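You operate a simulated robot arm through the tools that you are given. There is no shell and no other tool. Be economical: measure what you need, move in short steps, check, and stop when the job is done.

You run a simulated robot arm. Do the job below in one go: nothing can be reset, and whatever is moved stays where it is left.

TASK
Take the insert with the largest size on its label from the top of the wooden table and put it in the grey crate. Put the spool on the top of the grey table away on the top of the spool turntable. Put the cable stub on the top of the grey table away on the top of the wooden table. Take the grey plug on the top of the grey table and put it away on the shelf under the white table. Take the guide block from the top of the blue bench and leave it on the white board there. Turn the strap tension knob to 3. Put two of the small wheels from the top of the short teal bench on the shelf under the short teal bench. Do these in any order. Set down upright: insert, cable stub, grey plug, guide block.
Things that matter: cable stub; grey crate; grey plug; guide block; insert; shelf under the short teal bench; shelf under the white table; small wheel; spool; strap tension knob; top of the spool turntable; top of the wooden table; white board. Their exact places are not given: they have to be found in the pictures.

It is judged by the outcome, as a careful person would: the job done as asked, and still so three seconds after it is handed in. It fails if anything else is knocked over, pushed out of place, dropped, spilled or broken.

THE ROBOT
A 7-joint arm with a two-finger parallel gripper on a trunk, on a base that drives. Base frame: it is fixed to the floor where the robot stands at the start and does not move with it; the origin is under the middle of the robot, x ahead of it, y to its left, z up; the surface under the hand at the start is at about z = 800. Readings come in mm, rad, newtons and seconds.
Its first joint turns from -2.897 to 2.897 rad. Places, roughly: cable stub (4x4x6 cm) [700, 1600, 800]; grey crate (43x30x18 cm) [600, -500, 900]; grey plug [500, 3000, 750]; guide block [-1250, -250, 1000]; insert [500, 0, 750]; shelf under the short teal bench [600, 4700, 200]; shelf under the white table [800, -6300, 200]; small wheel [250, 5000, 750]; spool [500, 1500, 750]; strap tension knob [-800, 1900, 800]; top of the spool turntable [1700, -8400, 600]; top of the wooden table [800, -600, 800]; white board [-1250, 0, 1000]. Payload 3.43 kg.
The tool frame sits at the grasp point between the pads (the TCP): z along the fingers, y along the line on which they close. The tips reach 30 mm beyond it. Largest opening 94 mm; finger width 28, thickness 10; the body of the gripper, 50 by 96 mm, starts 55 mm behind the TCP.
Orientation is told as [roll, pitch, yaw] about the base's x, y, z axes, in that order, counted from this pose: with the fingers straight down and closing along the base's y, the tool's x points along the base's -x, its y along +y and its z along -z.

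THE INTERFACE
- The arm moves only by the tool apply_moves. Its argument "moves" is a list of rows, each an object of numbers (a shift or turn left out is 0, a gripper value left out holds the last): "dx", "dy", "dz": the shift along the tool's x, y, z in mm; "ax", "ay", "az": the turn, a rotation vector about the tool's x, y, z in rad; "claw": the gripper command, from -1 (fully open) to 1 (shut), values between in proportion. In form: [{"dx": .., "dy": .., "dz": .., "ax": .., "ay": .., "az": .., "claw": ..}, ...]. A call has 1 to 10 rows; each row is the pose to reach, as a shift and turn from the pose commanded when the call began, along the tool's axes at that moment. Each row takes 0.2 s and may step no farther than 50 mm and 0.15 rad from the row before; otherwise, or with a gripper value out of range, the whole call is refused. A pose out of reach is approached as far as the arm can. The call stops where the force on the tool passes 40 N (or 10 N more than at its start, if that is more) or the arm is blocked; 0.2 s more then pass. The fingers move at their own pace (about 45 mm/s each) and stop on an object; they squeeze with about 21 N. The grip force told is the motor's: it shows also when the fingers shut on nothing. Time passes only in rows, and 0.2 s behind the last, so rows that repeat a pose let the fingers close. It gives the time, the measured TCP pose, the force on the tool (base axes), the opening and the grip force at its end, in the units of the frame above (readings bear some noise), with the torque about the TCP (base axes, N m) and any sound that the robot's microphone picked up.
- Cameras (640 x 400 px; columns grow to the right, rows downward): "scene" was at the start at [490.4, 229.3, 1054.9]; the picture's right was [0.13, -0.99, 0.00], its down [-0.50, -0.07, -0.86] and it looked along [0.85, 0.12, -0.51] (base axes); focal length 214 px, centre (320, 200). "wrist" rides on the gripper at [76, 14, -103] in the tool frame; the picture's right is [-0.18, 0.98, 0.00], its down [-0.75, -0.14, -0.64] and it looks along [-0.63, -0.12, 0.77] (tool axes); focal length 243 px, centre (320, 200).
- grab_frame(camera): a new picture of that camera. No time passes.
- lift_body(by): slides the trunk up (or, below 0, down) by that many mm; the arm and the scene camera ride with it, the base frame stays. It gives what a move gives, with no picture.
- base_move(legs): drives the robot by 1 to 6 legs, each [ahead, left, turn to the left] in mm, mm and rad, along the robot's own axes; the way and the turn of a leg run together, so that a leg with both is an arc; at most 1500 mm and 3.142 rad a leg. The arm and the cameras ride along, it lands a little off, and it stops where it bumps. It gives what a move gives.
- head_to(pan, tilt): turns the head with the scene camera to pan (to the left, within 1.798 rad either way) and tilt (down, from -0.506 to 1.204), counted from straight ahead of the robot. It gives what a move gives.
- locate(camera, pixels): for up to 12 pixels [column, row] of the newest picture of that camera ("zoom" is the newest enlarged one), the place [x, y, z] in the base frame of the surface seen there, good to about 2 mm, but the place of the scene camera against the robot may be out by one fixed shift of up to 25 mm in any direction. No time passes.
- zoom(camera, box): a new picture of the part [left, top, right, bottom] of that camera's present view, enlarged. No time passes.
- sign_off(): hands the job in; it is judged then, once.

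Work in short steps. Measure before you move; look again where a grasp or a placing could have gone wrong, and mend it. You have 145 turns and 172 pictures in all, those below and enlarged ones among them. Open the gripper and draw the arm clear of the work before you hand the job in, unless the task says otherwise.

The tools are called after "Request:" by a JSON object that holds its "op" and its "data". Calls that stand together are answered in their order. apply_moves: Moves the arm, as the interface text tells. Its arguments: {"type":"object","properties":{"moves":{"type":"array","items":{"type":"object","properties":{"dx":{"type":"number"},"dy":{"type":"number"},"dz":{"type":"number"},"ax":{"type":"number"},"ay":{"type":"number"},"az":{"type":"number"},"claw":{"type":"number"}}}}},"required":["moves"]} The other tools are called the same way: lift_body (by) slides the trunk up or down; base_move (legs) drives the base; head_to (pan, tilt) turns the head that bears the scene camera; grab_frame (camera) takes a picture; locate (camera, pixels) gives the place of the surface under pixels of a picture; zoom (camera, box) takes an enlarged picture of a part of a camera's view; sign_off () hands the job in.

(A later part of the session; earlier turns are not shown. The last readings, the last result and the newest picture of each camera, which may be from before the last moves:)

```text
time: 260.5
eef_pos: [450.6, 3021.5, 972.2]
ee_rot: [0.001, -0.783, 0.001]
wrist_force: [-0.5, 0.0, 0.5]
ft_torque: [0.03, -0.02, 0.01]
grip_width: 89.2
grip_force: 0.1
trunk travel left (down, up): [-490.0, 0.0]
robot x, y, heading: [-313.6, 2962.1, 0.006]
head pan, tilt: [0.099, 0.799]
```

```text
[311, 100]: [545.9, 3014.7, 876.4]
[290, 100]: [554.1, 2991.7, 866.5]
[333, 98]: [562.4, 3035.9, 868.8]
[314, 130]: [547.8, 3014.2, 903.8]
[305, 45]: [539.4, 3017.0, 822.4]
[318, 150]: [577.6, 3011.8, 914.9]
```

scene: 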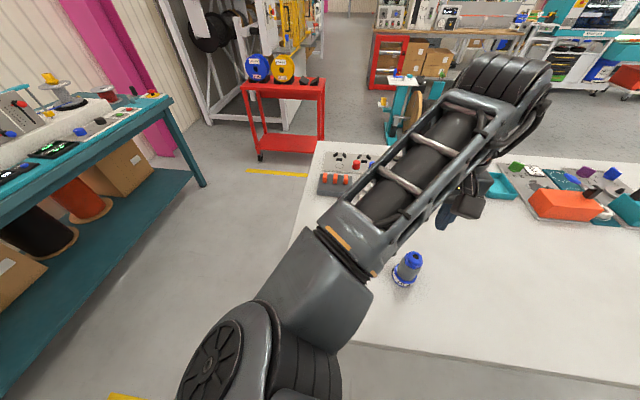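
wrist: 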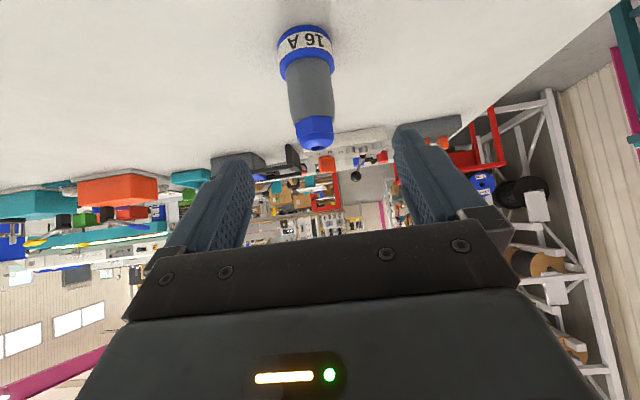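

Advance 150 mm along the tool to straddle the grey body, then close.

Request:
{"op": "apply_moves", "data": {"moves": [{"dx": -4, "dy": -7.5, "dz": 40}, {"dx": -4, "dy": -7.5, "dz": 80}, {"dx": -4, "dy": -7.5, "dz": 115}, {"dx": -4, "dy": -7.5, "dz": 140}, {"dx": -4, "dy": -7.5, "dz": 150}, {"dx": -4, "dy": -7.5, "dz": 150}]}}

Request:
{"op": "grab_frame", "data": {"camera": "wrist"}}

```text
time: 261.9
eef_pos: [557.7, 3015.8, 870.8]
ee_rot: [-0.001, -0.784, 0.004]
wrist_force: [-1.0, -0.5, 0.3]
ft_torque: [-0.05, 0.01, 0.0]
grip_width: 89.3
grip_force: 0.0
trunk travel left (down, up): [-490.0, 0.0]
robot x, y, heading: [-318.4, 2956.6, 0.009]
head pan, tilt: [0.099, 0.799]
```

```text
80 pictures are left
```

wrist: 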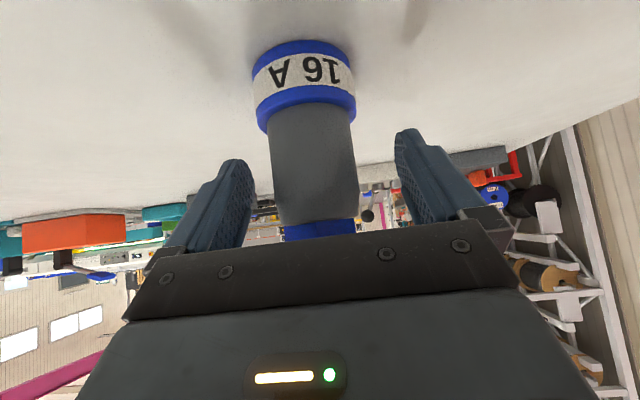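

Plug is between the fingers. Close and lift straight up 90 mm.

Request:
{"op": "apply_moves", "data": {"moves": [{"claw": 1}, {"claw": 1}, {"claw": 1}, {"claw": 1}, {"claw": 1}]}}

Request:
{"op": "apply_moves", "data": {"moves": [{"dx": -15, "dz": -15}, {"dx": -40, "dz": -40}, {"dx": -70, "dz": -70}, {"dx": -100, "dz": -100}, {"dx": -100, "dz": -100}]}}

Request:
{"op": "grab_frame", "data": {"camera": "wrist"}}

```text
time: 263.1
eef_pos: [558.1, 3015.3, 870.8]
ee_rot: [-0.001, -0.782, 0.001]
wrist_force: [-0.3, 0.2, 0.3]
ft_torque: [-0.02, -0.03, -0.03]
grip_width: 47.8
grip_force: 21.4
trunk travel left (down, up): [-490.0, 0.0]
robot x, y, heading: [-317.3, 2966.9, 0.004]
head pan, tilt: [0.099, 0.799]
```

```text
time: 264.3
eef_pos: [559.2, 3012.7, 1014.1]
ee_rot: [0.001, -0.781, 0.0]
wrist_force: [0.7, -0.3, -2.0]
ft_torque: [0.01, 0.08, 0.03]
grip_width: 47.9
grip_force: 21.4
trunk travel left (down, up): [-490.0, 0.0]
robot x, y, heading: [-318.8, 2964.8, 0.001]
head pan, tilt: [0.099, 0.799]
```

```text
79 pictures are left
```

wrist: 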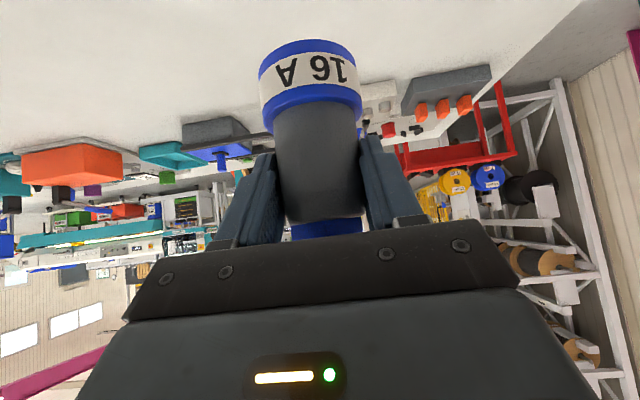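

Plug held. Turn to face south and start driving down the aisle.

Request:
{"op": "base_move", "data": {"legs": [[0, 0, -1.57], [1500, 0, 0], [1500, 0, 0]]}}

Request:
{"op": "head_to", "data": {"pan": 0.0, "tilt": 0.3}}

Request:
{"op": "grab_frame", "data": {"camera": "scene"}}

```text
time: 266.8
eef_pos: [446.8, 2427.9, 1012.7]
ee_rot: [-0.003, -0.782, -0.609]
wrist_force: [-0.5, 1.2, -1.8]
ft_torque: [0.03, 0.03, 0.01]
grip_width: 47.9
grip_force: 20.9
trunk travel left (down, up): [-490.0, 0.0]
robot x, y, heading: [-297.7, 2890.3, -0.607]
head pan, tilt: [0.099, 0.799]
stopped in leg 1: the robot was blocked; the commanded pose is now the measured one
```

```text
time: 267.7
eef_pos: [447.2, 2427.3, 1013.1]
ee_rot: [-0.002, -0.783, -0.61]
wrist_force: [0.1, 0.2, -0.9]
ft_torque: [0.02, -0.01, 0.05]
grip_width: 47.9
grip_force: 21.1
trunk travel left (down, up): [-490.0, 0.0]
robot x, y, heading: [-298.0, 2887.6, -0.607]
head pan, tilt: [0.0, 0.3]
```

```text
78 pictures are left
```

scene: 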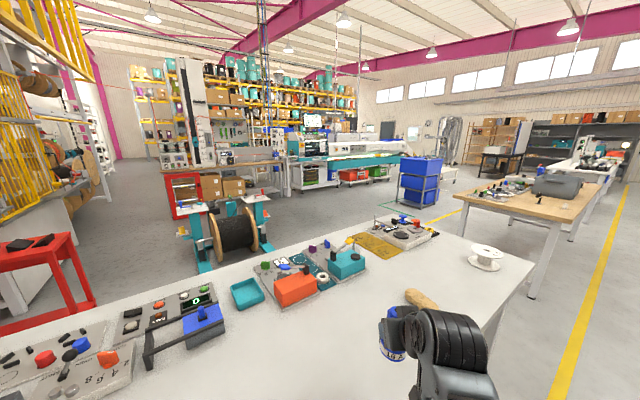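

The rear corner touched the teal bench while turning. Shift 100 mm away (+x) and continue turning.

Request:
{"op": "base_move", "data": {"legs": [[90, 63, 0], [0, 0, -0.96]]}}

```text
time: 271.3
eef_pos: [-114.2, 2014.9, 1014.1]
ee_rot: [-0.002, -0.781, -1.542]
wrist_force: [-0.1, 0.4, -1.3]
ft_torque: [0.04, 0.03, 0.0]
grip_width: 48.0
grip_force: 21.3
trunk travel left (down, up): [-490.0, 0.0]
robot x, y, heading: [-188.1, 2890.2, -1.537]
head pan, tilt: [0.0, 0.3]
```

Now heading south (−1.537). Trim heading and drive two legs.

Request:
{"op": "base_move", "data": {"legs": [[0, 0, -0.034], [1500, 0, 0], [1500, 0, 0]]}}

Request:
{"op": "grab_frame", "data": {"camera": "scene"}}

```text
time: 286.1
eef_pos: [-193.4, -975.7, 1012.4]
ee_rot: [-0.001, -0.783, -1.605]
wrist_force: [0.2, -0.1, -3.0]
ft_torque: [0.01, 0.02, -0.01]
grip_width: 47.8
grip_force: 21.2
trunk travel left (down, up): [-490.0, 0.0]
robot x, y, heading: [-212.2, -93.6, -1.603]
head pan, tilt: [0.0, 0.3]
```

```text
77 pictures are left
```

scene: 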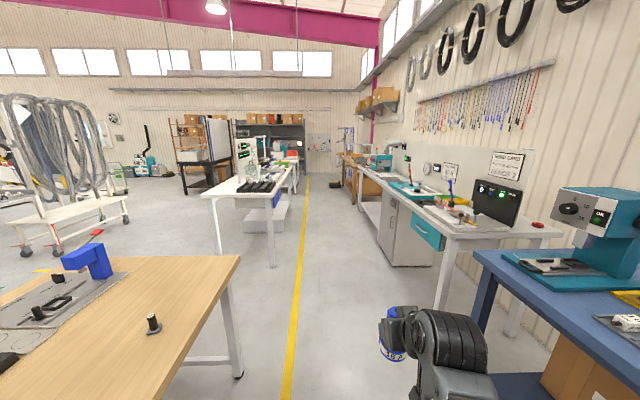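

Locate the corridor edges ahead: right bench, left white table, its shelf and the far table.

Request:
{"op": "locate", "data": {"camera": "scene", "pixels": [[445, 236], [360, 175], [272, 195], [265, 225], [258, 215], [298, 165], [285, 200], [244, 372], [345, 190], [400, 250], [290, 178]]}}

Request:
{"op": "zoom", "data": {"camera": "scene", "box": [160, 100, 400, 280]}}

```text
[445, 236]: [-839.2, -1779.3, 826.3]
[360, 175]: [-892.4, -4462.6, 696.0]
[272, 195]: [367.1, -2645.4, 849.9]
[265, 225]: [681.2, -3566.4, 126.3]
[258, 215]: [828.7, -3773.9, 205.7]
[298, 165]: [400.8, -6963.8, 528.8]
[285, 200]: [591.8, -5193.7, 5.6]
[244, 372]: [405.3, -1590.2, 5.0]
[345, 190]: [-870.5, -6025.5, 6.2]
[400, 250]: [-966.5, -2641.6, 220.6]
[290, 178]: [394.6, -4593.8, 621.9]
```

```text
2.22 times, centred on (280, 190) of scene
```

zoom: 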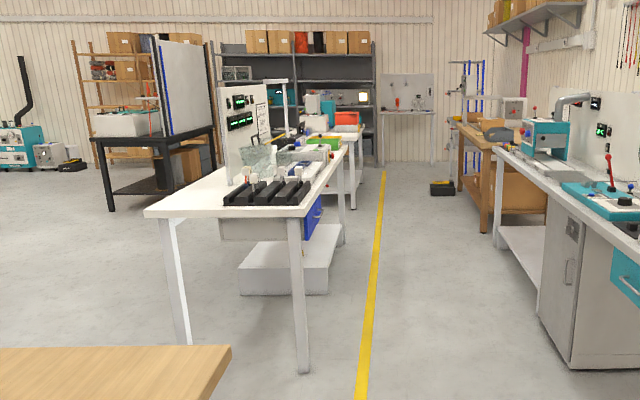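

Corridor is clear (x −840…367). Drive on to y≈−4500.

Request:
{"op": "base_move", "data": {"legs": [[0, 0, 0.035], [1500, 0, 0], [1500, 0, 0], [1400, 0, 0]]}}

Request:
{"op": "head_to", "data": {"pan": 0.5, "tilt": 0.4}}

Request:
{"op": "grab_frame", "data": {"camera": "scene"}}

```text
time: 307.3
eef_pos: [-241.6, -5332.8, 1012.9]
ee_rot: [-0.002, -0.783, -1.592]
wrist_force: [-0.2, 0.7, -1.2]
ft_torque: [0.04, -0.01, 0.0]
grip_width: 47.8
grip_force: 21.0
trunk travel left (down, up): [-490.0, 0.0]
robot x, y, heading: [-273.3, -4454.4, -1.593]
head pan, tilt: [0.0, 0.3]
```

```text
time: 308.2
eef_pos: [-242.2, -5332.7, 1013.1]
ee_rot: [-0.001, -0.781, -1.593]
wrist_force: [0.1, 0.1, -1.9]
ft_torque: [0.03, -0.03, -0.02]
grip_width: 47.7
grip_force: 21.1
trunk travel left (down, up): [-490.0, 0.0]
robot x, y, heading: [-269.1, -4455.1, -1.592]
head pan, tilt: [0.499, 0.4]
```

```text
75 pictures are left
```

scene: 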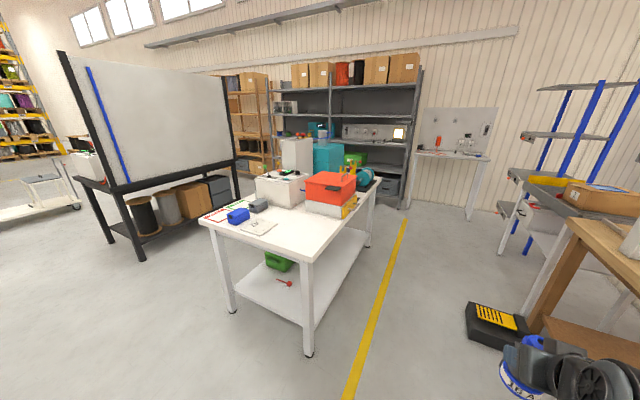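

This white table has a shelf with a green and a red item. Locate its edges and free shelf area.

Request:
{"op": "locate", "data": {"camera": "scene", "pixels": [[312, 255], [378, 187], [215, 215], [308, 325], [350, 250], [320, 290], [330, 270], [285, 283], [278, 262], [308, 352], [400, 300], [345, 275]]}}

Request:
{"op": "zoom", "data": {"camera": "scene", "box": [190, 120, 430, 360]}}

```text
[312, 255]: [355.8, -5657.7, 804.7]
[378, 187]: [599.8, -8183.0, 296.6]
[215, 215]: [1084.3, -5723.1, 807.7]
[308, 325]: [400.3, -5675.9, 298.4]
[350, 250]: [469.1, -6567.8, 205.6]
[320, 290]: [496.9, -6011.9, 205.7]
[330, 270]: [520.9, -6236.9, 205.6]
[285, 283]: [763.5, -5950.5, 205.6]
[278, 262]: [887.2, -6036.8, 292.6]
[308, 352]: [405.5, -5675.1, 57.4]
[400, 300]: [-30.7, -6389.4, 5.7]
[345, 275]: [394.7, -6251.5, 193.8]
```

```text
1.67 times, centred on (310, 240) of scene
```

zoom: 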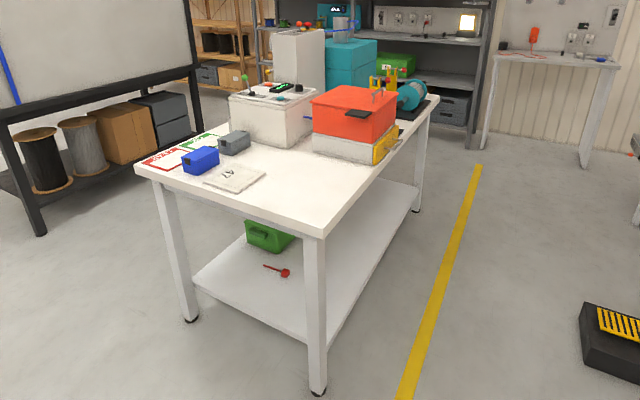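

Check the right-hand side clearances around y=−6300.

Request:
{"op": "head_to", "data": {"pan": -0.4, "tilt": 0.4}}

Request:
{"op": "grab_frame", "data": {"camera": "scene"}}

Request:
{"op": "locate", "data": {"camera": "scene", "pixels": [[300, 200], [340, 220], [300, 260], [260, 260], [320, 300], [400, 300], [240, 240], [270, 200], [250, 290], [480, 200], [220, 200]]}}

```text
time: 309.4
eef_pos: [-241.9, -5332.7, 1012.0]
ee_rot: [-0.001, -0.783, -1.594]
wrist_force: [-0.5, -0.1, -1.0]
ft_torque: [0.02, -0.02, -0.01]
grip_width: 47.8
grip_force: 21.2
trunk travel left (down, up): [-490.0, 0.0]
robot x, y, heading: [-269.3, -4458.0, -1.594]
head pan, tilt: [-0.4, 0.4]
```

```text
73 pictures are left
```

scene: 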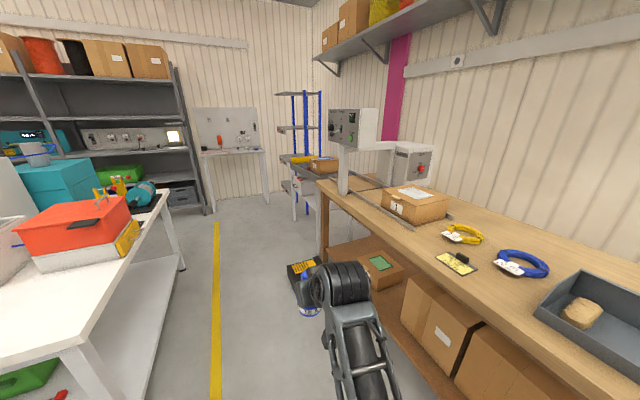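

```text
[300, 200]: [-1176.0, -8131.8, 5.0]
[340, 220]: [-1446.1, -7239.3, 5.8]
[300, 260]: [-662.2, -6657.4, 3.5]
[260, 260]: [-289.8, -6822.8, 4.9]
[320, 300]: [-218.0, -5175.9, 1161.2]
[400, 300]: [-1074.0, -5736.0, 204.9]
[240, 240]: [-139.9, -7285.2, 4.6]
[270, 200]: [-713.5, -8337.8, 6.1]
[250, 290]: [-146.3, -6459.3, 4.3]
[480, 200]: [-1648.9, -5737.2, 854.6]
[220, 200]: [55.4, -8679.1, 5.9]
```

Request:
{"op": "zoom", "data": {"camera": "scene", "box": [250, 230, 350, 330]}}

Request:
{"op": "locate", "data": {"camera": "zoom", "pixels": [[250, 230], [300, 300], [420, 170], [240, 300], [280, 380]]}}

Request:
{"op": "locate", "data": {"camera": "scene", "pixels": [[325, 245], [330, 190], [390, 215], [440, 300]]}}

```text
4.00 times, centred on (300, 280) of scene
```

zoom: 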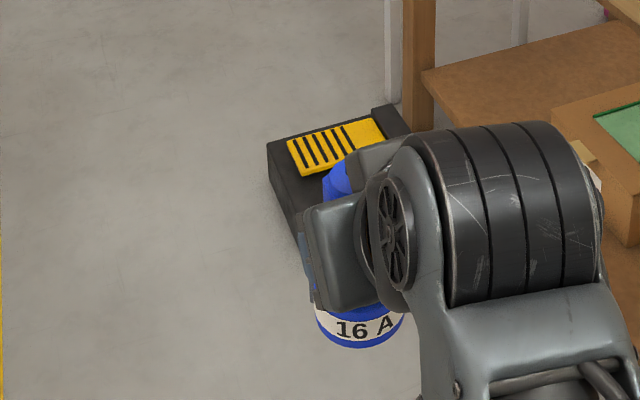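

```text
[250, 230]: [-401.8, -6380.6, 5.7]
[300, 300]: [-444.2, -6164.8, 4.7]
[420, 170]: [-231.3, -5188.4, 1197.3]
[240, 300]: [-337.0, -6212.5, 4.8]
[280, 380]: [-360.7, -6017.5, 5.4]
```

```text
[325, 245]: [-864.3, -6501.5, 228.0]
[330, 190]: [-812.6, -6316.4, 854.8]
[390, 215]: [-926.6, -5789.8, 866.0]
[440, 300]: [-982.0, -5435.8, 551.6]
```

A floor pedal protrudes to x≈−440 at y<−6230, so I'll stop at about (−420, −5780), lower the arm there, then rotate to face the table.

Request:
{"op": "base_move", "data": {"legs": [[1320, -125, 0.023]]}}

Request:
{"op": "lift_body", "data": {"by": -490}}

Request:
{"op": "apply_moves", "data": {"moves": [{"dx": 28, "dz": 28}, {"dx": 56, "dz": 56}, {"dx": 84, "dz": 84}, {"dx": 112, "dz": 112}, {"dx": 125, "dz": 125}, {"dx": 125, "dz": 125}]}}

Request:
{"op": "grab_frame", "data": {"camera": "wrist"}}

```text
time: 316.0
eef_pos: [-331.6, -6632.5, 1012.3]
ee_rot: [0.0, -0.782, -1.554]
wrist_force: [0.9, 0.4, -0.6]
ft_torque: [0.0, 0.04, 0.01]
grip_width: 47.9
grip_force: 21.3
trunk travel left (down, up): [-490.0, 0.0]
robot x, y, heading: [-393.6, -5755.4, -1.554]
head pan, tilt: [-0.4, 0.4]
```

```text
refused: -490 is not a number from -400 to 400
```

```text
time: 317.4
eef_pos: [-330.9, -6629.1, 837.9]
ee_rot: [0.001, -0.781, -1.555]
wrist_force: [0.1, 0.4, -1.6]
ft_torque: [0.02, -0.01, 0.0]
grip_width: 47.7
grip_force: 21.4
trunk travel left (down, up): [-490.0, 0.0]
robot x, y, heading: [-389.1, -5756.3, -1.55]
head pan, tilt: [-0.4, 0.4]
```

```text
71 pictures are left
```

wrist: 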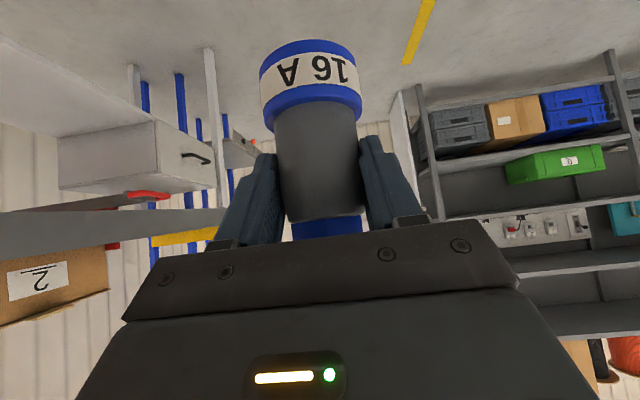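

Arm radius is 873, so retract 110 mm and centre laterally first, then lower the trunk.

Request:
{"op": "apply_moves", "data": {"moves": [{"dx": 20, "dz": -20, "dy": -15}, {"dx": 45, "dz": -45, "dy": -30}, {"dx": 70, "dz": -70, "dy": -50}, {"dx": 78, "dz": -78, "dy": -65}, {"dx": 78, "dz": -78, "dy": -65}]}}

Request:
{"op": "lift_body", "data": {"by": -400}}

Request:
{"op": "lift_body", "data": {"by": -90}}

```text
time: 318.6
eef_pos: [-396.2, -6521.2, 838.0]
ee_rot: [-0.002, -0.782, -1.553]
wrist_force: [0.0, 0.5, -1.9]
ft_torque: [0.03, 0.0, 0.01]
grip_width: 47.5
grip_force: 21.4
trunk travel left (down, up): [-490.0, 0.0]
robot x, y, heading: [-391.9, -5757.5, -1.552]
head pan, tilt: [-0.4, 0.4]
```

```text
time: 322.4
eef_pos: [-396.7, -6522.3, 437.5]
ee_rot: [0.0, -0.783, -1.556]
wrist_force: [0.7, 0.5, -2.1]
ft_torque: [0.01, -0.02, 0.0]
grip_width: 47.5
grip_force: 21.3
trunk travel left (down, up): [-90.0, 400.0]
robot x, y, heading: [-397.8, -5760.8, -1.55]
head pan, tilt: [-0.4, 0.4]
```

```text
time: 323.7
eef_pos: [-396.6, -6522.5, 347.0]
ee_rot: [-0.002, -0.782, -1.556]
wrist_force: [-0.8, 0.1, -1.5]
ft_torque: [0.02, -0.01, -0.01]
grip_width: 47.8
grip_force: 21.3
trunk travel left (down, up): [0.0, 490.0]
robot x, y, heading: [-393.8, -5755.7, -1.554]
head pan, tilt: [-0.4, 0.4]
```

Rotate left 1.35 rad so the hand comes in at y≈−5910, clear of the table leg.

Request:
{"op": "base_move", "data": {"legs": [[0, 0, 1.35]]}}

Request:
{"op": "grab_frame", "data": {"camera": "wrist"}}

Request:
{"op": "head_to", "data": {"pan": 0.0, "tilt": 0.5}}

Request:
{"op": "grab_frame", "data": {"camera": "scene"}}

```text
time: 325.9
eef_pos: [18.9, -6358.8, 346.6]
ee_rot: [-0.002, -0.78, -1.043]
wrist_force: [-0.5, -0.4, -1.5]
ft_torque: [0.02, 0.02, -0.01]
grip_width: 47.9
grip_force: 21.1
trunk travel left (down, up): [0.0, 490.0]
robot x, y, heading: [-350.3, -5686.5, -1.039]
head pan, tilt: [-0.4, 0.4]
stopped in leg 1: the robot was blocked; the commanded pose is now the measured one
```

```text
70 pictures are left
```

wrist: 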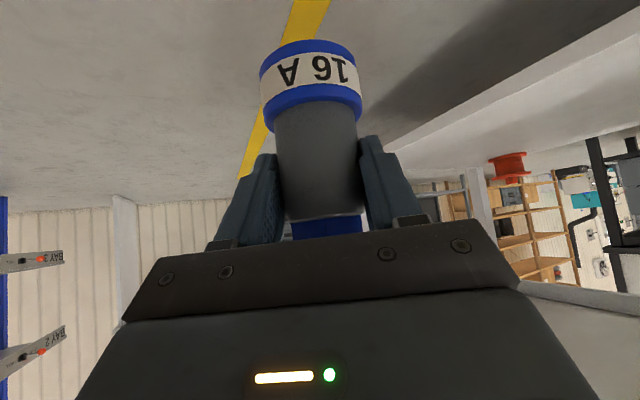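

```text
time: 326.8
eef_pos: [19.4, -6358.9, 346.0]
ee_rot: [0.001, -0.78, -1.045]
wrist_force: [-0.2, 0.9, -1.1]
ft_torque: [0.02, 0.02, 0.03]
grip_width: 47.7
grip_force: 20.7
trunk travel left (down, up): [0.0, 490.0]
robot x, y, heading: [-355.4, -5690.4, -1.045]
head pan, tilt: [0.0, 0.499]
```

```text
69 pictures are left
```

scene: 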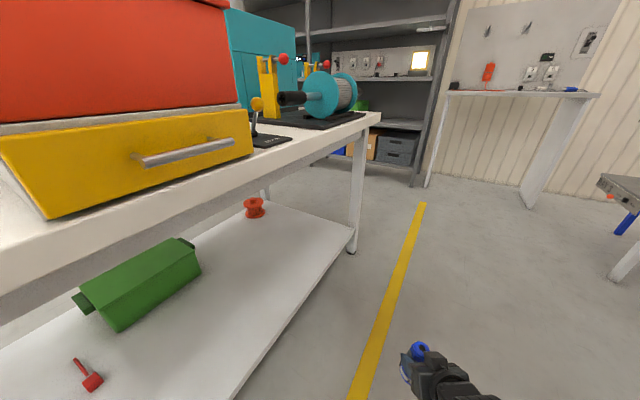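

Rotation was blocked; look toward the rear right to see what is touching.

Request:
{"op": "head_to", "data": {"pan": -1.75, "tilt": 0.6}}

Request:
{"op": "grab_frame", "data": {"camera": "scene"}}

Request:
{"op": "head_to", "data": {"pan": 1.75, "tilt": 0.6}}

Request:
{"op": "grab_frame", "data": {"camera": "scene"}}

```text
time: 328.5
eef_pos: [17.9, -6359.3, 347.5]
ee_rot: [-0.001, -0.782, -1.043]
wrist_force: [-0.5, 0.1, -0.9]
ft_torque: [0.05, 0.01, -0.01]
grip_width: 48.0
grip_force: 21.0
trunk travel left (down, up): [0.0, 490.0]
robot x, y, heading: [-354.8, -5691.4, -1.045]
head pan, tilt: [-1.751, 0.6]
```

```text
68 pictures are left
```

scene: 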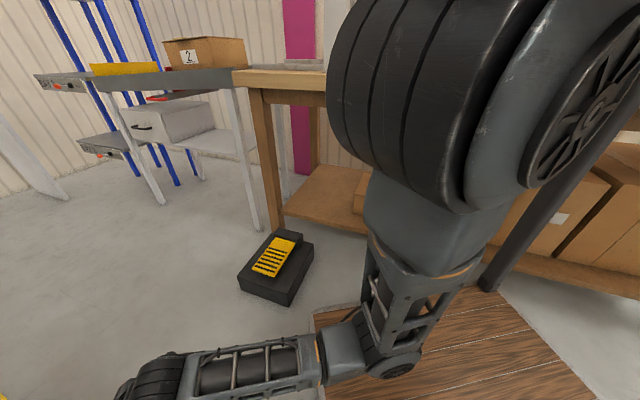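

```text
time: 331.5
eef_pos: [18.6, -6358.1, 346.2]
ee_rot: [-0.003, -0.78, -1.042]
wrist_force: [0.5, 0.9, -1.9]
ft_torque: [0.01, 0.0, 0.0]
grip_width: 47.8
grip_force: 21.2
trunk travel left (down, up): [0.0, 490.0]
robot x, y, heading: [-352.6, -5694.8, -1.043]
head pan, tilt: [1.751, 0.6]
```

```text
67 pictures are left
```

scene: 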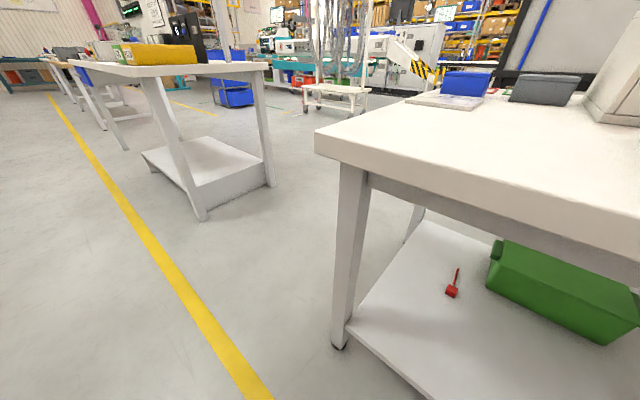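

Request:
{"op": "head_to", "data": {"pan": -1.75, "tilt": 0.6}}

Request:
{"op": "grab_frame", "data": {"camera": "scene"}}

Request:
{"op": "locate", "data": {"camera": "scene", "pixels": [[240, 278], [288, 303], [312, 248], [275, 228], [240, 292], [275, 235], [318, 325], [345, 305], [535, 330]]}}

```text
time: 334.4
eef_pos: [19.2, -6358.7, 347.6]
ee_rot: [-0.002, -0.781, -1.043]
wrist_force: [-0.5, -0.5, -1.8]
ft_torque: [0.03, -0.05, -0.04]
grip_width: 47.7
grip_force: 20.8
trunk travel left (down, up): [0.0, 490.0]
robot x, y, heading: [-350.7, -5693.4, -1.043]
head pan, tilt: [-1.751, 0.6]
```

```text
66 pictures are left
```

scene: 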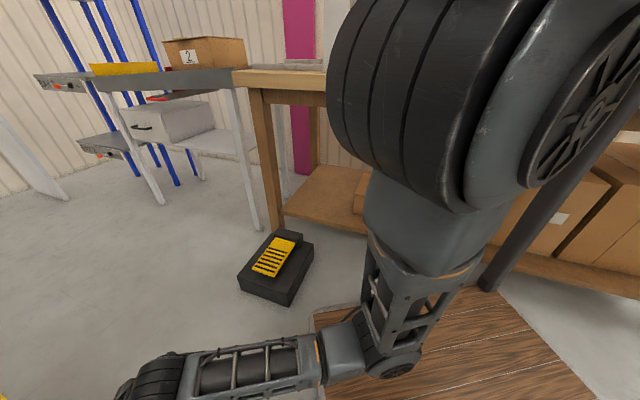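

```text
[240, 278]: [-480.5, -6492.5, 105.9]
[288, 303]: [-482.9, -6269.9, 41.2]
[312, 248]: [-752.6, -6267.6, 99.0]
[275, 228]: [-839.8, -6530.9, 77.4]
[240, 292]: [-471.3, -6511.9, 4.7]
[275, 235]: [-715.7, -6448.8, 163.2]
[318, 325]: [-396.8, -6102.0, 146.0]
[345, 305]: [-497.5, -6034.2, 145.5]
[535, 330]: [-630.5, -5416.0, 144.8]
```

The pedal is undisturbed at x −480…−752. The rear-right corner is against the brown bench's lower shelf; shift +110 mm in x, then finish rotating.

Request:
{"op": "base_move", "data": {"legs": [[75, 85, 0], [0, 0, 0.84]]}}

Request:
{"op": "grab_frame", "data": {"camera": "wrist"}}

```text
time: 337.8
eef_pos: [503.6, -5883.1, 347.4]
ee_rot: [-0.001, -0.782, -0.205]
wrist_force: [0.1, -0.7, -2.1]
ft_torque: [0.0, 0.03, -0.02]
grip_width: 48.0
grip_force: 20.9
trunk travel left (down, up): [0.0, 490.0]
robot x, y, heading: [-240.8, -5713.1, -0.203]
head pan, tilt: [-1.751, 0.6]
```

```text
65 pictures are left
```

wrist: 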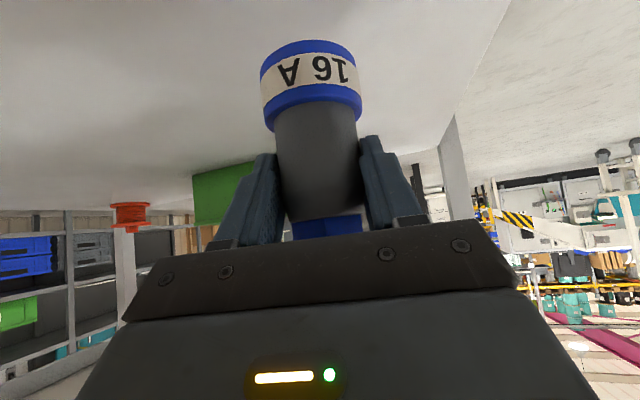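

Hand is under the table over the shelf. Measure shelf height here.

Request:
{"op": "locate", "data": {"camera": "wrist", "pixels": [[200, 100], [180, 170], [400, 100], [430, 130], [250, 60], [300, 42], [225, 180]]}}

```text
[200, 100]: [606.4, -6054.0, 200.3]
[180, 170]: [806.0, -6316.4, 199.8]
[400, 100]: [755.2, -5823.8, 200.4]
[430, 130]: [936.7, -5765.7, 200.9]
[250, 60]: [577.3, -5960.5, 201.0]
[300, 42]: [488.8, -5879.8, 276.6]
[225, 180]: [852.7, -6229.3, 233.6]
```

Lower 72 mm.

Request:
{"op": "apply_moves", "data": {"moves": [{"dx": 20, "dz": 20}, {"dx": 38, "dz": 38.3}, {"dx": 47, "dz": 47.3}, {"dx": 51, "dz": 51.3}, {"dx": 51, "dz": 51.3}]}}

Request:
{"op": "apply_moves", "data": {"moves": [{"dx": 1, "dz": 1}, {"dx": 2, "dz": 2}, {"dx": 2.5, "dz": 2.5}, {"dx": 2.5, "dz": 2.5}]}}

```text
time: 339.0
eef_pos: [506.0, -5885.1, 272.8]
ee_rot: [0.001, -0.781, -0.204]
wrist_force: [-0.5, 0.3, -1.8]
ft_torque: [0.0, 0.01, 0.01]
grip_width: 47.9
grip_force: 21.5
trunk travel left (down, up): [0.0, 490.0]
robot x, y, heading: [-241.6, -5712.5, -0.203]
head pan, tilt: [-1.751, 0.6]
```

```text
time: 340.0
eef_pos: [504.3, -5883.3, 272.0]
ee_rot: [0.0, -0.785, -0.206]
wrist_force: [-1.3, 0.6, 10.2]
ft_torque: [-0.23, -0.11, -0.01]
grip_width: 48.0
grip_force: 21.3
trunk travel left (down, up): [0.0, 490.0]
robot x, y, heading: [-240.7, -5714.4, -0.199]
head pan, tilt: [-1.751, 0.6]
```

Contact (10 N). Release and withdraw along the tool axis.

Request:
{"op": "apply_moves", "data": {"moves": [{"claw": 0.0}, {"claw": -0.4}, {"claw": -0.9}, {"claw": -0.9}, {"claw": -0.9}, {"dz": -35}, {"dz": -75}, {"dz": -115}, {"dz": -150}]}}

Request:
{"op": "grab_frame", "data": {"camera": "wrist"}}

```text
time: 342.0
eef_pos: [403.1, -5865.8, 381.0]
ee_rot: [-0.001, -0.782, -0.206]
wrist_force: [1.1, 0.4, 0.6]
ft_torque: [0.01, 0.0, -0.03]
grip_width: 89.2
grip_force: 0.0
trunk travel left (down, up): [0.0, 490.0]
robot x, y, heading: [-237.5, -5713.6, -0.204]
head pan, tilt: [-1.751, 0.6]
```

```text
64 pictures are left
```

wrist: 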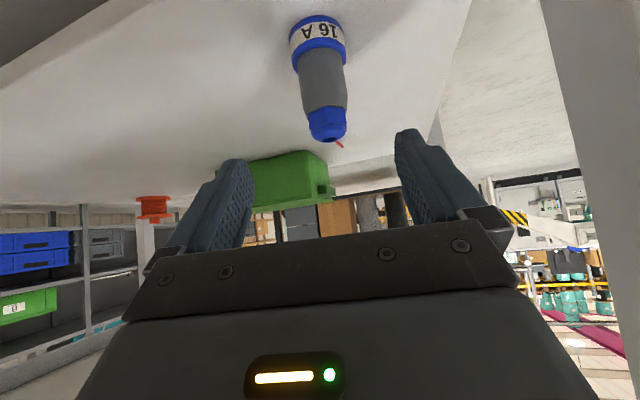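

Plug stands on the shelf. Rotate back out to the south, raise, and scout for the spool turntable.

Request:
{"op": "base_move", "data": {"legs": [[0, 0, -1.2]]}}

Request:
{"op": "lift_body", "data": {"by": 400}}

Request:
{"op": "base_move", "data": {"legs": [[0, 70, -0.17], [1500, 0, 0]]}}

Request:
{"op": "head_to", "data": {"pan": 1.1, "tilt": 0.4}}

Request:
{"op": "grab_frame", "data": {"camera": "scene"}}

```text
time: 345.3
eef_pos: [-134.2, -6367.0, 379.5]
ee_rot: [0.0, -0.781, -1.38]
wrist_force: [-0.2, -0.1, -0.4]
ft_torque: [0.02, 0.0, 0.0]
grip_width: 89.2
grip_force: 0.1
trunk travel left (down, up): [0.0, 490.0]
robot x, y, heading: [-239.7, -5713.0, -1.381]
head pan, tilt: [-1.751, 0.6]
```

```text
time: 349.2
eef_pos: [-134.2, -6366.2, 779.9]
ee_rot: [0.0, -0.782, -1.381]
wrist_force: [1.1, 0.3, 0.1]
ft_torque: [-0.06, 0.0, -0.02]
grip_width: 89.4
grip_force: 0.1
trunk travel left (down, up): [-400.0, 90.0]
robot x, y, heading: [-242.0, -5710.8, -1.38]
head pan, tilt: [-1.751, 0.6]
```

```text
time: 357.1
eef_pos: [-131.0, -7828.6, 779.4]
ee_rot: [0.0, -0.782, -1.541]
wrist_force: [0.2, 0.1, -0.3]
ft_torque: [0.0, -0.01, -0.03]
grip_width: 89.2
grip_force: 0.1
trunk travel left (down, up): [-400.0, 90.0]
robot x, y, heading: [-129.8, -7169.9, -1.536]
head pan, tilt: [-1.751, 0.6]
```

```text
time: 359.6
eef_pos: [-131.0, -7828.9, 780.5]
ee_rot: [0.002, -0.782, -1.543]
wrist_force: [0.1, 0.5, -0.2]
ft_torque: [0.01, -0.03, -0.01]
grip_width: 89.3
grip_force: 0.1
trunk travel left (down, up): [-400.0, 90.0]
robot x, y, heading: [-132.0, -7171.0, -1.537]
head pan, tilt: [1.1, 0.4]
```

```text
63 pictures are left
```

scene: 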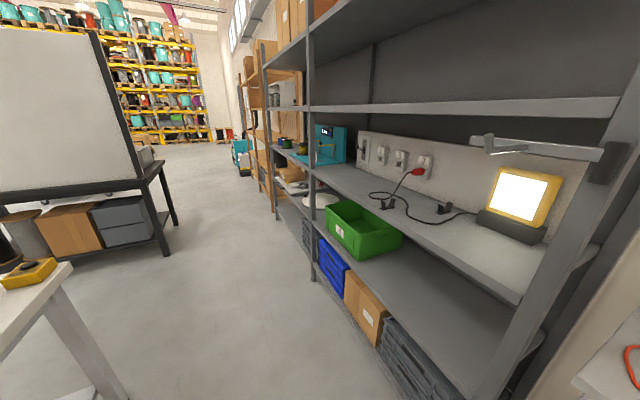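

There's a white round thing behind the green box on the middle shelf at (318,200). Zoom.

Request:
{"op": "zoom", "data": {"camera": "scene", "box": [230, 110, 410, 260]}}

Request:
{"op": "locate", "data": {"camera": "scene", "pixels": [[318, 200], [295, 190], [307, 200], [310, 175], [345, 215], [312, 240], [313, 280], [290, 165], [500, 390]]}}

```text
2.67 times, centred on (320, 185) of scene
```

zoom: 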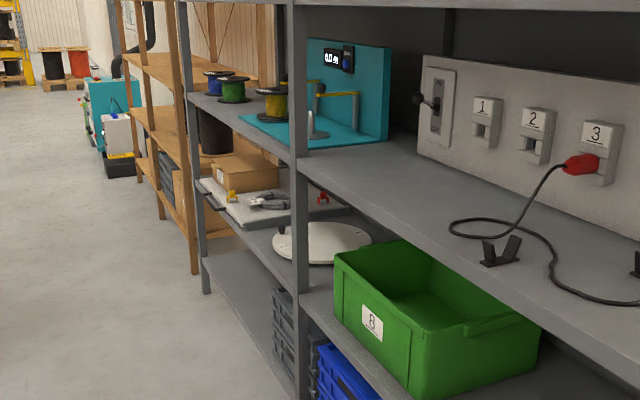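

```text
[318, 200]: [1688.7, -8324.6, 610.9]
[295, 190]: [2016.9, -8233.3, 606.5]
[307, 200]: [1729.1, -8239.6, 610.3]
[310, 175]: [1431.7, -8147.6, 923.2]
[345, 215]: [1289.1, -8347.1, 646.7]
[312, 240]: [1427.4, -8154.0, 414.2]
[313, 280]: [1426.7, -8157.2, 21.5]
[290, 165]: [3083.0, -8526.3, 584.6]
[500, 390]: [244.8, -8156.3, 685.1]
```

The white disc at (1700,−8330, z 611) on the metal shelf is the spool turntable. Measure clearances: upper shelf, posts and the whiteboard cart that borders the approach.

Request:
{"op": "locate", "data": {"camera": "scene", "pixels": [[167, 250], [160, 168], [60, 190], [118, 390], [72, 275], [276, 200], [330, 180], [200, 300], [300, 162], [330, 200], [300, 195], [240, 200]]}}

Request:
{"op": "base_move", "data": {"legs": [[0, 0, 1.2]]}}

Request:
{"op": "head_to", "data": {"pan": 0.0, "tilt": 0.45}}

Request:
{"op": "grab_frame", "data": {"camera": "scene"}}

```text
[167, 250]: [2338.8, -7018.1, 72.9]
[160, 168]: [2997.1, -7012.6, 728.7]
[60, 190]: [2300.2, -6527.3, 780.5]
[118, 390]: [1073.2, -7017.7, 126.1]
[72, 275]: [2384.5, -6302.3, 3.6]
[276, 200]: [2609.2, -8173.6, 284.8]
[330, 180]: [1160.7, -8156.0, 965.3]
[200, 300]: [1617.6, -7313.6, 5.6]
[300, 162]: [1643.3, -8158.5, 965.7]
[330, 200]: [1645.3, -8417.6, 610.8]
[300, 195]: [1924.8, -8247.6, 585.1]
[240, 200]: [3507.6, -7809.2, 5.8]
```

```text
time: 363.0
eef_pos: [484.9, -7405.9, 779.6]
ee_rot: [0.0, -0.783, -0.338]
wrist_force: [0.4, 0.0, 0.0]
ft_torque: [0.01, 0.0, 0.02]
grip_width: 89.5
grip_force: 0.1
trunk travel left (down, up): [-400.0, 90.0]
robot x, y, heading: [-136.6, -7167.9, -0.338]
head pan, tilt: [1.1, 0.4]
```

```text
time: 364.3
eef_pos: [484.4, -7404.2, 778.7]
ee_rot: [0.0, -0.782, -0.337]
wrist_force: [-0.2, 0.6, -0.6]
ft_torque: [0.01, -0.02, 0.03]
grip_width: 89.3
grip_force: 0.0
trunk travel left (down, up): [-400.0, 90.0]
robot x, y, heading: [-131.1, -7169.6, -0.339]
head pan, tilt: [0.0, 0.45]
```

```text
61 pictures are left
```

scene: 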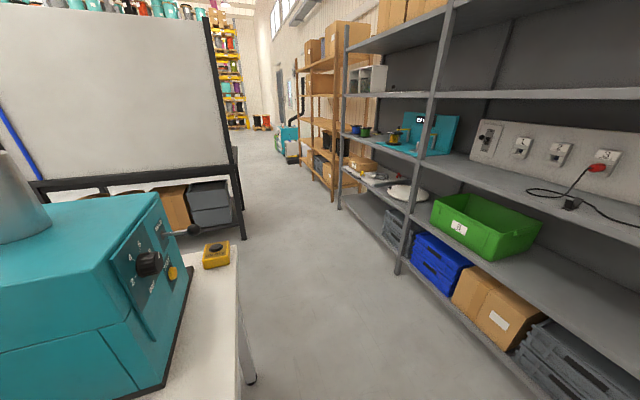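

Request:
{"op": "locate", "data": {"camera": "scene", "pixels": [[243, 236], [232, 185], [40, 188], [100, 190], [250, 380], [225, 255], [408, 190], [395, 195], [425, 195], [430, 150], [445, 165], [338, 205]]}}

Request:
{"op": "zoom", "data": {"camera": "scene", "box": [340, 130, 470, 260]}}

```text
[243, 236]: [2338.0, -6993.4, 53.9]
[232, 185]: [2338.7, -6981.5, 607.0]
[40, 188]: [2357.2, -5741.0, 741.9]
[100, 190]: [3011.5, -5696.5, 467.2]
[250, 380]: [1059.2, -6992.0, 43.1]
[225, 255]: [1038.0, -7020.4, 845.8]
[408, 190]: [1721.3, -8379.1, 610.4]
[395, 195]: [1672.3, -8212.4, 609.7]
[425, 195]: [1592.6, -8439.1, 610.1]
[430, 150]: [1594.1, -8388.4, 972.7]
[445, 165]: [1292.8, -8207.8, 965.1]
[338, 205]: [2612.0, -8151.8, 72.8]
```

```text
3.08 times, centred on (405, 195) of scene
```

zoom: 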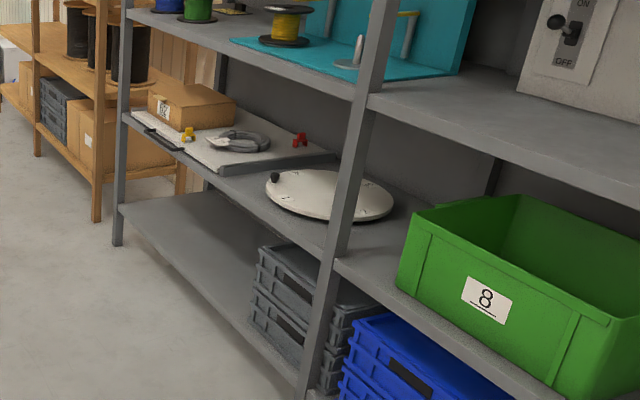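

Clearance above the disc is ~340 mm and the approach area is open (cart starts at x≈2338, table ends at y≈−7020). Return: turn back south-facing and reverse north along the aisle.

Request:
{"op": "base_move", "data": {"legs": [[0, 0, -1.23], [-1500, 0, 0], [-1500, 0, 0]]}}

```text
time: 382.0
eef_pos: [-161.5, -4792.8, 780.6]
ee_rot: [-0.002, -0.783, -1.601]
wrist_force: [-0.5, -0.4, -0.7]
ft_torque: [0.02, 0.02, 0.01]
grip_width: 89.3
grip_force: 0.0
trunk travel left (down, up): [-400.0, 90.0]
robot x, y, heading: [-124.4, -4132.7, -1.598]
head pan, tilt: [0.0, 0.45]
```

Request:
{"op": "base_move", "data": {"legs": [[0, 0, 0.03], [-1450, 0, 0], [-1450, 0, 0], [-1400, 0, 0], [-1400, 0, 0]]}}

Request:
{"op": "apply_moves", "data": {"moves": [{"ay": 0.1}, {"ay": 0.2}, {"ay": 0.3}, {"ay": 0.4}, {"ay": 0.5}, {"ay": 0.6}, {"ay": 0.7}, {"ay": 0.783}, {"ay": 0.783, "dx": -30, "dz": -30}, {"ay": 0.783, "dx": -60, "dz": -60}]}}

```text
time: 409.3
eef_pos: [-161.5, 855.3, 780.6]
ee_rot: [-0.001, -0.782, -1.555]
wrist_force: [-0.3, -0.6, 0.1]
ft_torque: [-0.01, 0.02, -0.01]
grip_width: 89.3
grip_force: 0.0
trunk travel left (down, up): [-400.0, 90.0]
robot x, y, heading: [-151.3, 1517.4, -1.555]
head pan, tilt: [0.0, 0.45]
```

```text
time: 411.5
eef_pos: [-162.8, 854.7, 791.8]
ee_rot: [0.0, 0.002, -1.555]
wrist_force: [0.8, 0.1, -0.9]
ft_torque: [0.01, -0.04, 0.0]
grip_width: 89.2
grip_force: 0.1
out of reach, approached as far as the arm can: row 9, 10
trunk travel left (down, up): [-400.0, 90.0]
robot x, y, heading: [-155.7, 1517.6, -1.555]
head pan, tilt: [0.0, 0.45]
```

In this low branch the arm can only rise when extended. Extend forward, raise trunk and arm, then test flipping the wrist by π (camera on the upper side) for a horizontal core grip of the spool.

Request:
{"op": "apply_moves", "data": {"moves": [{"dx": -45}, {"dx": -90}, {"dx": -135}, {"dx": -180}, {"dx": -180, "dz": -45}, {"dx": -180, "dz": -90}, {"dx": -180, "dz": -135}, {"dx": -180, "dz": -170}]}}

Request:
{"op": "lift_body", "data": {"by": 90}}

Request:
{"op": "apply_moves", "data": {"moves": [{"az": -0.15}, {"az": -0.3}, {"az": -0.45}, {"az": -0.6}, {"az": -0.75}, {"az": -0.9}, {"az": -1.05}, {"az": -1.2}, {"az": -1.35}, {"az": -1.5}]}}

Request:
{"op": "apply_moves", "data": {"moves": [{"az": -0.15}, {"az": -0.3}, {"az": -0.45}, {"az": -0.6}, {"az": -0.75}, {"az": -0.9}, {"az": -1.05}, {"az": -1.2}, {"az": -1.35}, {"az": -1.5}]}}

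```text
time: 413.3
eef_pos: [-160.5, 679.5, 963.1]
ee_rot: [0.002, 0.003, -1.553]
wrist_force: [-0.9, -0.7, 0.9]
ft_torque: [0.01, -0.02, 0.03]
grip_width: 89.5
grip_force: 0.2
trunk travel left (down, up): [-400.0, 90.0]
robot x, y, heading: [-152.4, 1512.6, -1.552]
head pan, tilt: [0.0, 0.45]
```

```text
time: 414.6
eef_pos: [-162.1, 678.6, 1051.9]
ee_rot: [0.0, 0.002, -1.556]
wrist_force: [0.0, -0.4, -0.8]
ft_torque: [-0.01, 0.0, -0.04]
grip_width: 89.3
grip_force: 0.0
trunk travel left (down, up): [-490.0, 0.0]
robot x, y, heading: [-154.2, 1516.7, -1.552]
head pan, tilt: [0.0, 0.45]
```

```text
time: 416.8
eef_pos: [-160.8, 679.7, 1052.5]
ee_rot: [0.001, -0.002, -0.054]
wrist_force: [0.5, 0.1, 0.3]
ft_torque: [0.0, 0.0, -0.04]
grip_width: 89.7
grip_force: 0.1
trunk travel left (down, up): [-490.0, 0.0]
robot x, y, heading: [-152.5, 1515.8, -1.554]
head pan, tilt: [0.0, 0.45]
```

```text
time: 418.9
eef_pos: [-157.3, 619.0, 968.2]
ee_rot: [-0.001, -0.001, 1.408]
wrist_force: [0.5, 0.2, -1.1]
ft_torque: [0.0, 0.05, -0.01]
grip_width: 89.4
grip_force: 0.1
out of reach, approached as far as the arm can: row 6, 7, 8, 9, 10
trunk travel left (down, up): [-490.0, 0.0]
robot x, y, heading: [-152.8, 1519.8, -1.554]
head pan, tilt: [0.0, 0.45]
```

Rotation reaches ~2.96 rad relative. I'll offset the arm to the left by ~0.35 rad so a full flip is available. Drive to y≈1310, turn to face east, and look.

Request:
{"op": "base_move", "data": {"legs": [[205, 0, 0], [0, 0, 1.554]]}}

Request:
{"op": "head_to", "data": {"pan": 0.3, "tilt": 0.7}}

Request:
{"op": "grab_frame", "data": {"camera": "scene"}}

Request:
{"op": "grab_frame", "data": {"camera": "wrist"}}

```text
time: 424.2
eef_pos: [742.9, 1244.5, 971.5]
ee_rot: [0.0, 0.002, 2.904]
wrist_force: [0.0, -0.1, -0.3]
ft_torque: [0.01, 0.02, 0.03]
grip_width: 89.2
grip_force: 0.0
trunk travel left (down, up): [-490.0, 0.0]
robot x, y, heading: [-152.2, 1319.1, -0.059]
head pan, tilt: [0.0, 0.45]
```

```text
time: 425.0
eef_pos: [743.8, 1245.6, 971.0]
ee_rot: [-0.001, 0.001, 2.902]
wrist_force: [-0.9, 0.3, -0.4]
ft_torque: [-0.01, -0.01, -0.04]
grip_width: 89.3
grip_force: 0.0
trunk travel left (down, up): [-490.0, 0.0]
robot x, y, heading: [-153.6, 1316.4, -0.055]
head pan, tilt: [0.3, 0.7]
```

```text
59 pictures are left
```

scene: 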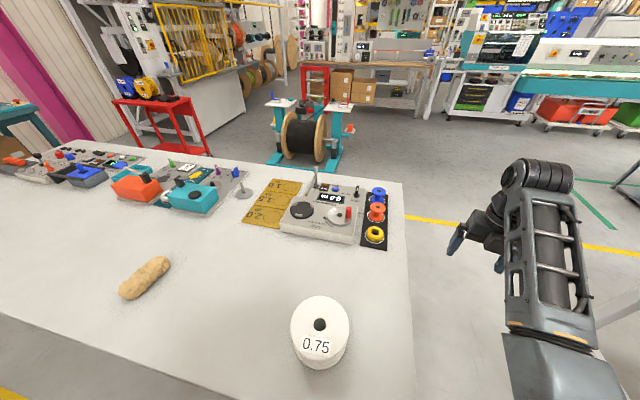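

```text
58 pictures are left
```

wrist: 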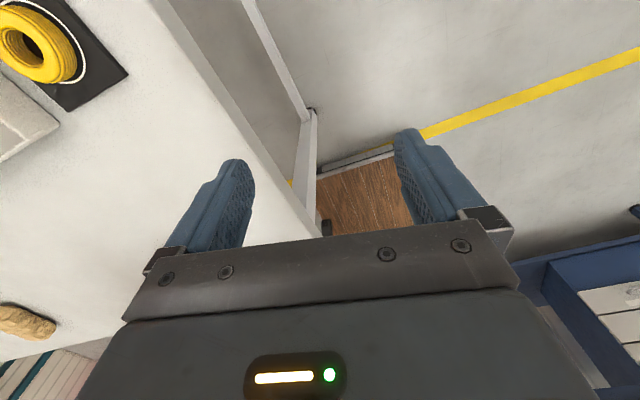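

Zoom in on the spool to see its profile and measure.

Request:
{"op": "zoom", "data": {"camera": "scene", "box": [260, 270, 380, 390]}}

Request:
{"op": "locate", "data": {"camera": "scene", "pixels": [[291, 328], [347, 324], [320, 297], [320, 325], [318, 357], [295, 345], [345, 345], [320, 366], [412, 300], [402, 230], [300, 345]]}}

```text
3.33 times, centred on (320, 330) of scene
```

zoom: 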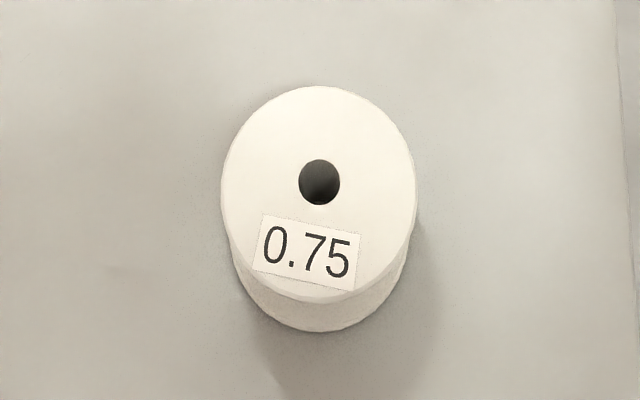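

```text
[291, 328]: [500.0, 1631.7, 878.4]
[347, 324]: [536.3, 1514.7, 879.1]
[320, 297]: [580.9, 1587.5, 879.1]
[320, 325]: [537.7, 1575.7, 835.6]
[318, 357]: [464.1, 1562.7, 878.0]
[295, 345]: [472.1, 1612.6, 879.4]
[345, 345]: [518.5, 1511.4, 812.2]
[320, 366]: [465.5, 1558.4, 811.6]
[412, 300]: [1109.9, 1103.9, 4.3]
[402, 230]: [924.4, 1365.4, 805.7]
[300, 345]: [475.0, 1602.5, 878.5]
```

Spool: flange Ø≈122, top z≈873, axis ≈ (540,1576). Position the base so the spool is ahead-left, with room for a horizontal tool.

Request:
{"op": "base_move", "data": {"legs": [[-187, -20, 0.055]]}}

Request:
{"op": "apply_moves", "data": {"moves": [{"dx": -20, "dy": -40, "az": -0.03}, {"dx": -40, "dy": -80, "az": -0.06}, {"dx": -60, "dy": -120, "az": -0.09}, {"dx": -80, "dy": -160, "az": -0.12}, {"dx": -100, "dy": -200, "az": -0.15}, {"dx": -120, "dy": -240, "az": -0.18}, {"dx": -140, "dy": -265, "az": -0.18}, {"dx": -140, "dy": -265, "az": -0.18}]}}

```text
time: 426.6
eef_pos: [556.4, 1283.7, 970.0]
ee_rot: [0.0, 0.001, 2.962]
wrist_force: [0.0, -0.1, -0.3]
ft_torque: [0.02, 0.03, 0.03]
grip_width: 89.4
grip_force: 0.1
trunk travel left (down, up): [-490.0, 0.0]
robot x, y, heading: [-341.0, 1299.9, 0.002]
head pan, tilt: [0.3, 0.7]
```

```text
time: 428.4
eef_pos: [467.3, 1569.5, 969.5]
ee_rot: [0.001, 0.003, -3.14]
wrist_force: [-0.4, -0.1, 0.7]
ft_torque: [0.01, 0.01, 0.0]
grip_width: 89.6
grip_force: 0.0
out of reach, approached as far as the arm can: row 1, 2, 3, 4
trunk travel left (down, up): [-490.0, 0.0]
robot x, y, heading: [-340.0, 1300.6, 0.002]
head pan, tilt: [0.3, 0.7]
```

Fully flipped. Now tilt the tool forward to ~75° while backing 70 mm.

Request:
{"op": "apply_moves", "data": {"moves": [{"ay": 0.14, "dx": -8}, {"ay": 0.28, "dx": -16}, {"ay": 0.42, "dx": -24}, {"ay": 0.56, "dx": -32}, {"ay": 0.7, "dx": -40}, {"ay": 0.84, "dx": -48}, {"ay": 0.98, "dx": -56}, {"ay": 1.12, "dx": -64}, {"ay": 1.26, "dx": -70}, {"ay": 1.36, "dx": -70}]}}

Request:
{"op": "grab_frame", "data": {"camera": "wrist"}}

Request:
{"op": "grab_frame", "data": {"camera": "scene"}}

```text
time: 430.6
eef_pos: [396.2, 1570.6, 970.5]
ee_rot: [0.0, 1.363, -3.138]
wrist_force: [0.1, -0.4, 0.7]
ft_torque: [0.02, -0.02, 0.0]
grip_width: 89.3
grip_force: 0.2
trunk travel left (down, up): [-490.0, 0.0]
robot x, y, heading: [-337.7, 1301.7, 0.007]
head pan, tilt: [0.3, 0.7]
```

```text
56 pictures are left
```

wrist: 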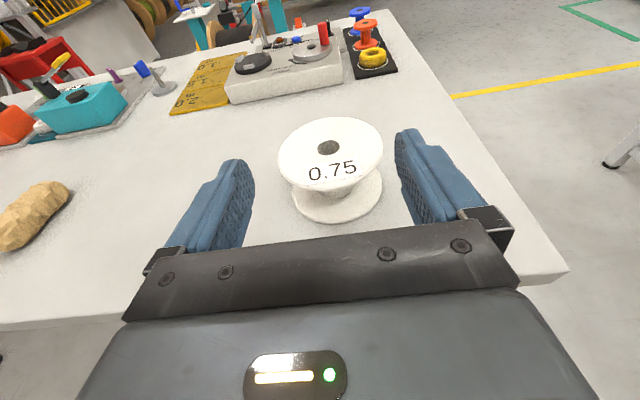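

```text
55 pictures are left
```

scene: 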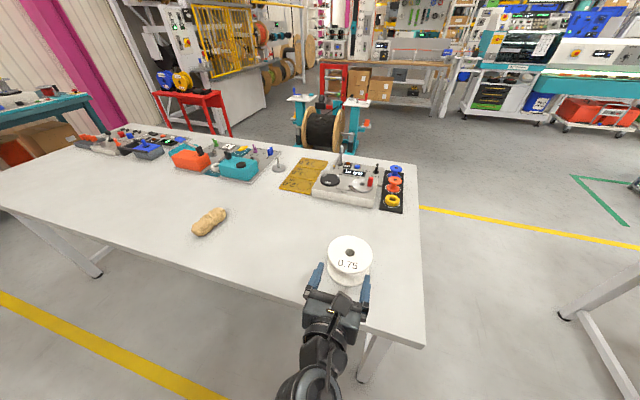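

Excellent view. Locate the spool: flange edges, centre hole rim, lower flange.

Request:
{"op": "locate", "data": {"camera": "wrist", "pixels": [[280, 160], [381, 155], [328, 119], [335, 192], [293, 200], [381, 195], [340, 220], [340, 198], [328, 155], [325, 193]]}}

Request:
{"op": "zoom", "data": {"camera": "wrist", "box": [260, 100, 400, 230]}}

```text
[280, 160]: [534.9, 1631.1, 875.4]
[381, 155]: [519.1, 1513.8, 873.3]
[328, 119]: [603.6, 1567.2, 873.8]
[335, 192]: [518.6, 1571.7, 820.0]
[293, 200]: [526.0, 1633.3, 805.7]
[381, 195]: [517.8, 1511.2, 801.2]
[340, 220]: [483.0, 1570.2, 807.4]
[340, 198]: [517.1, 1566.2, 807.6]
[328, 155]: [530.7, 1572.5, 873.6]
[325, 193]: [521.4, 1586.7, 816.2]
```

```text
3.08 times, centred on (330, 165) of wrist
```

zoom: 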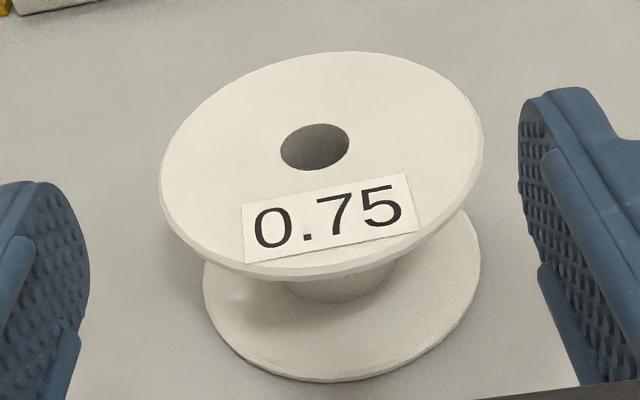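

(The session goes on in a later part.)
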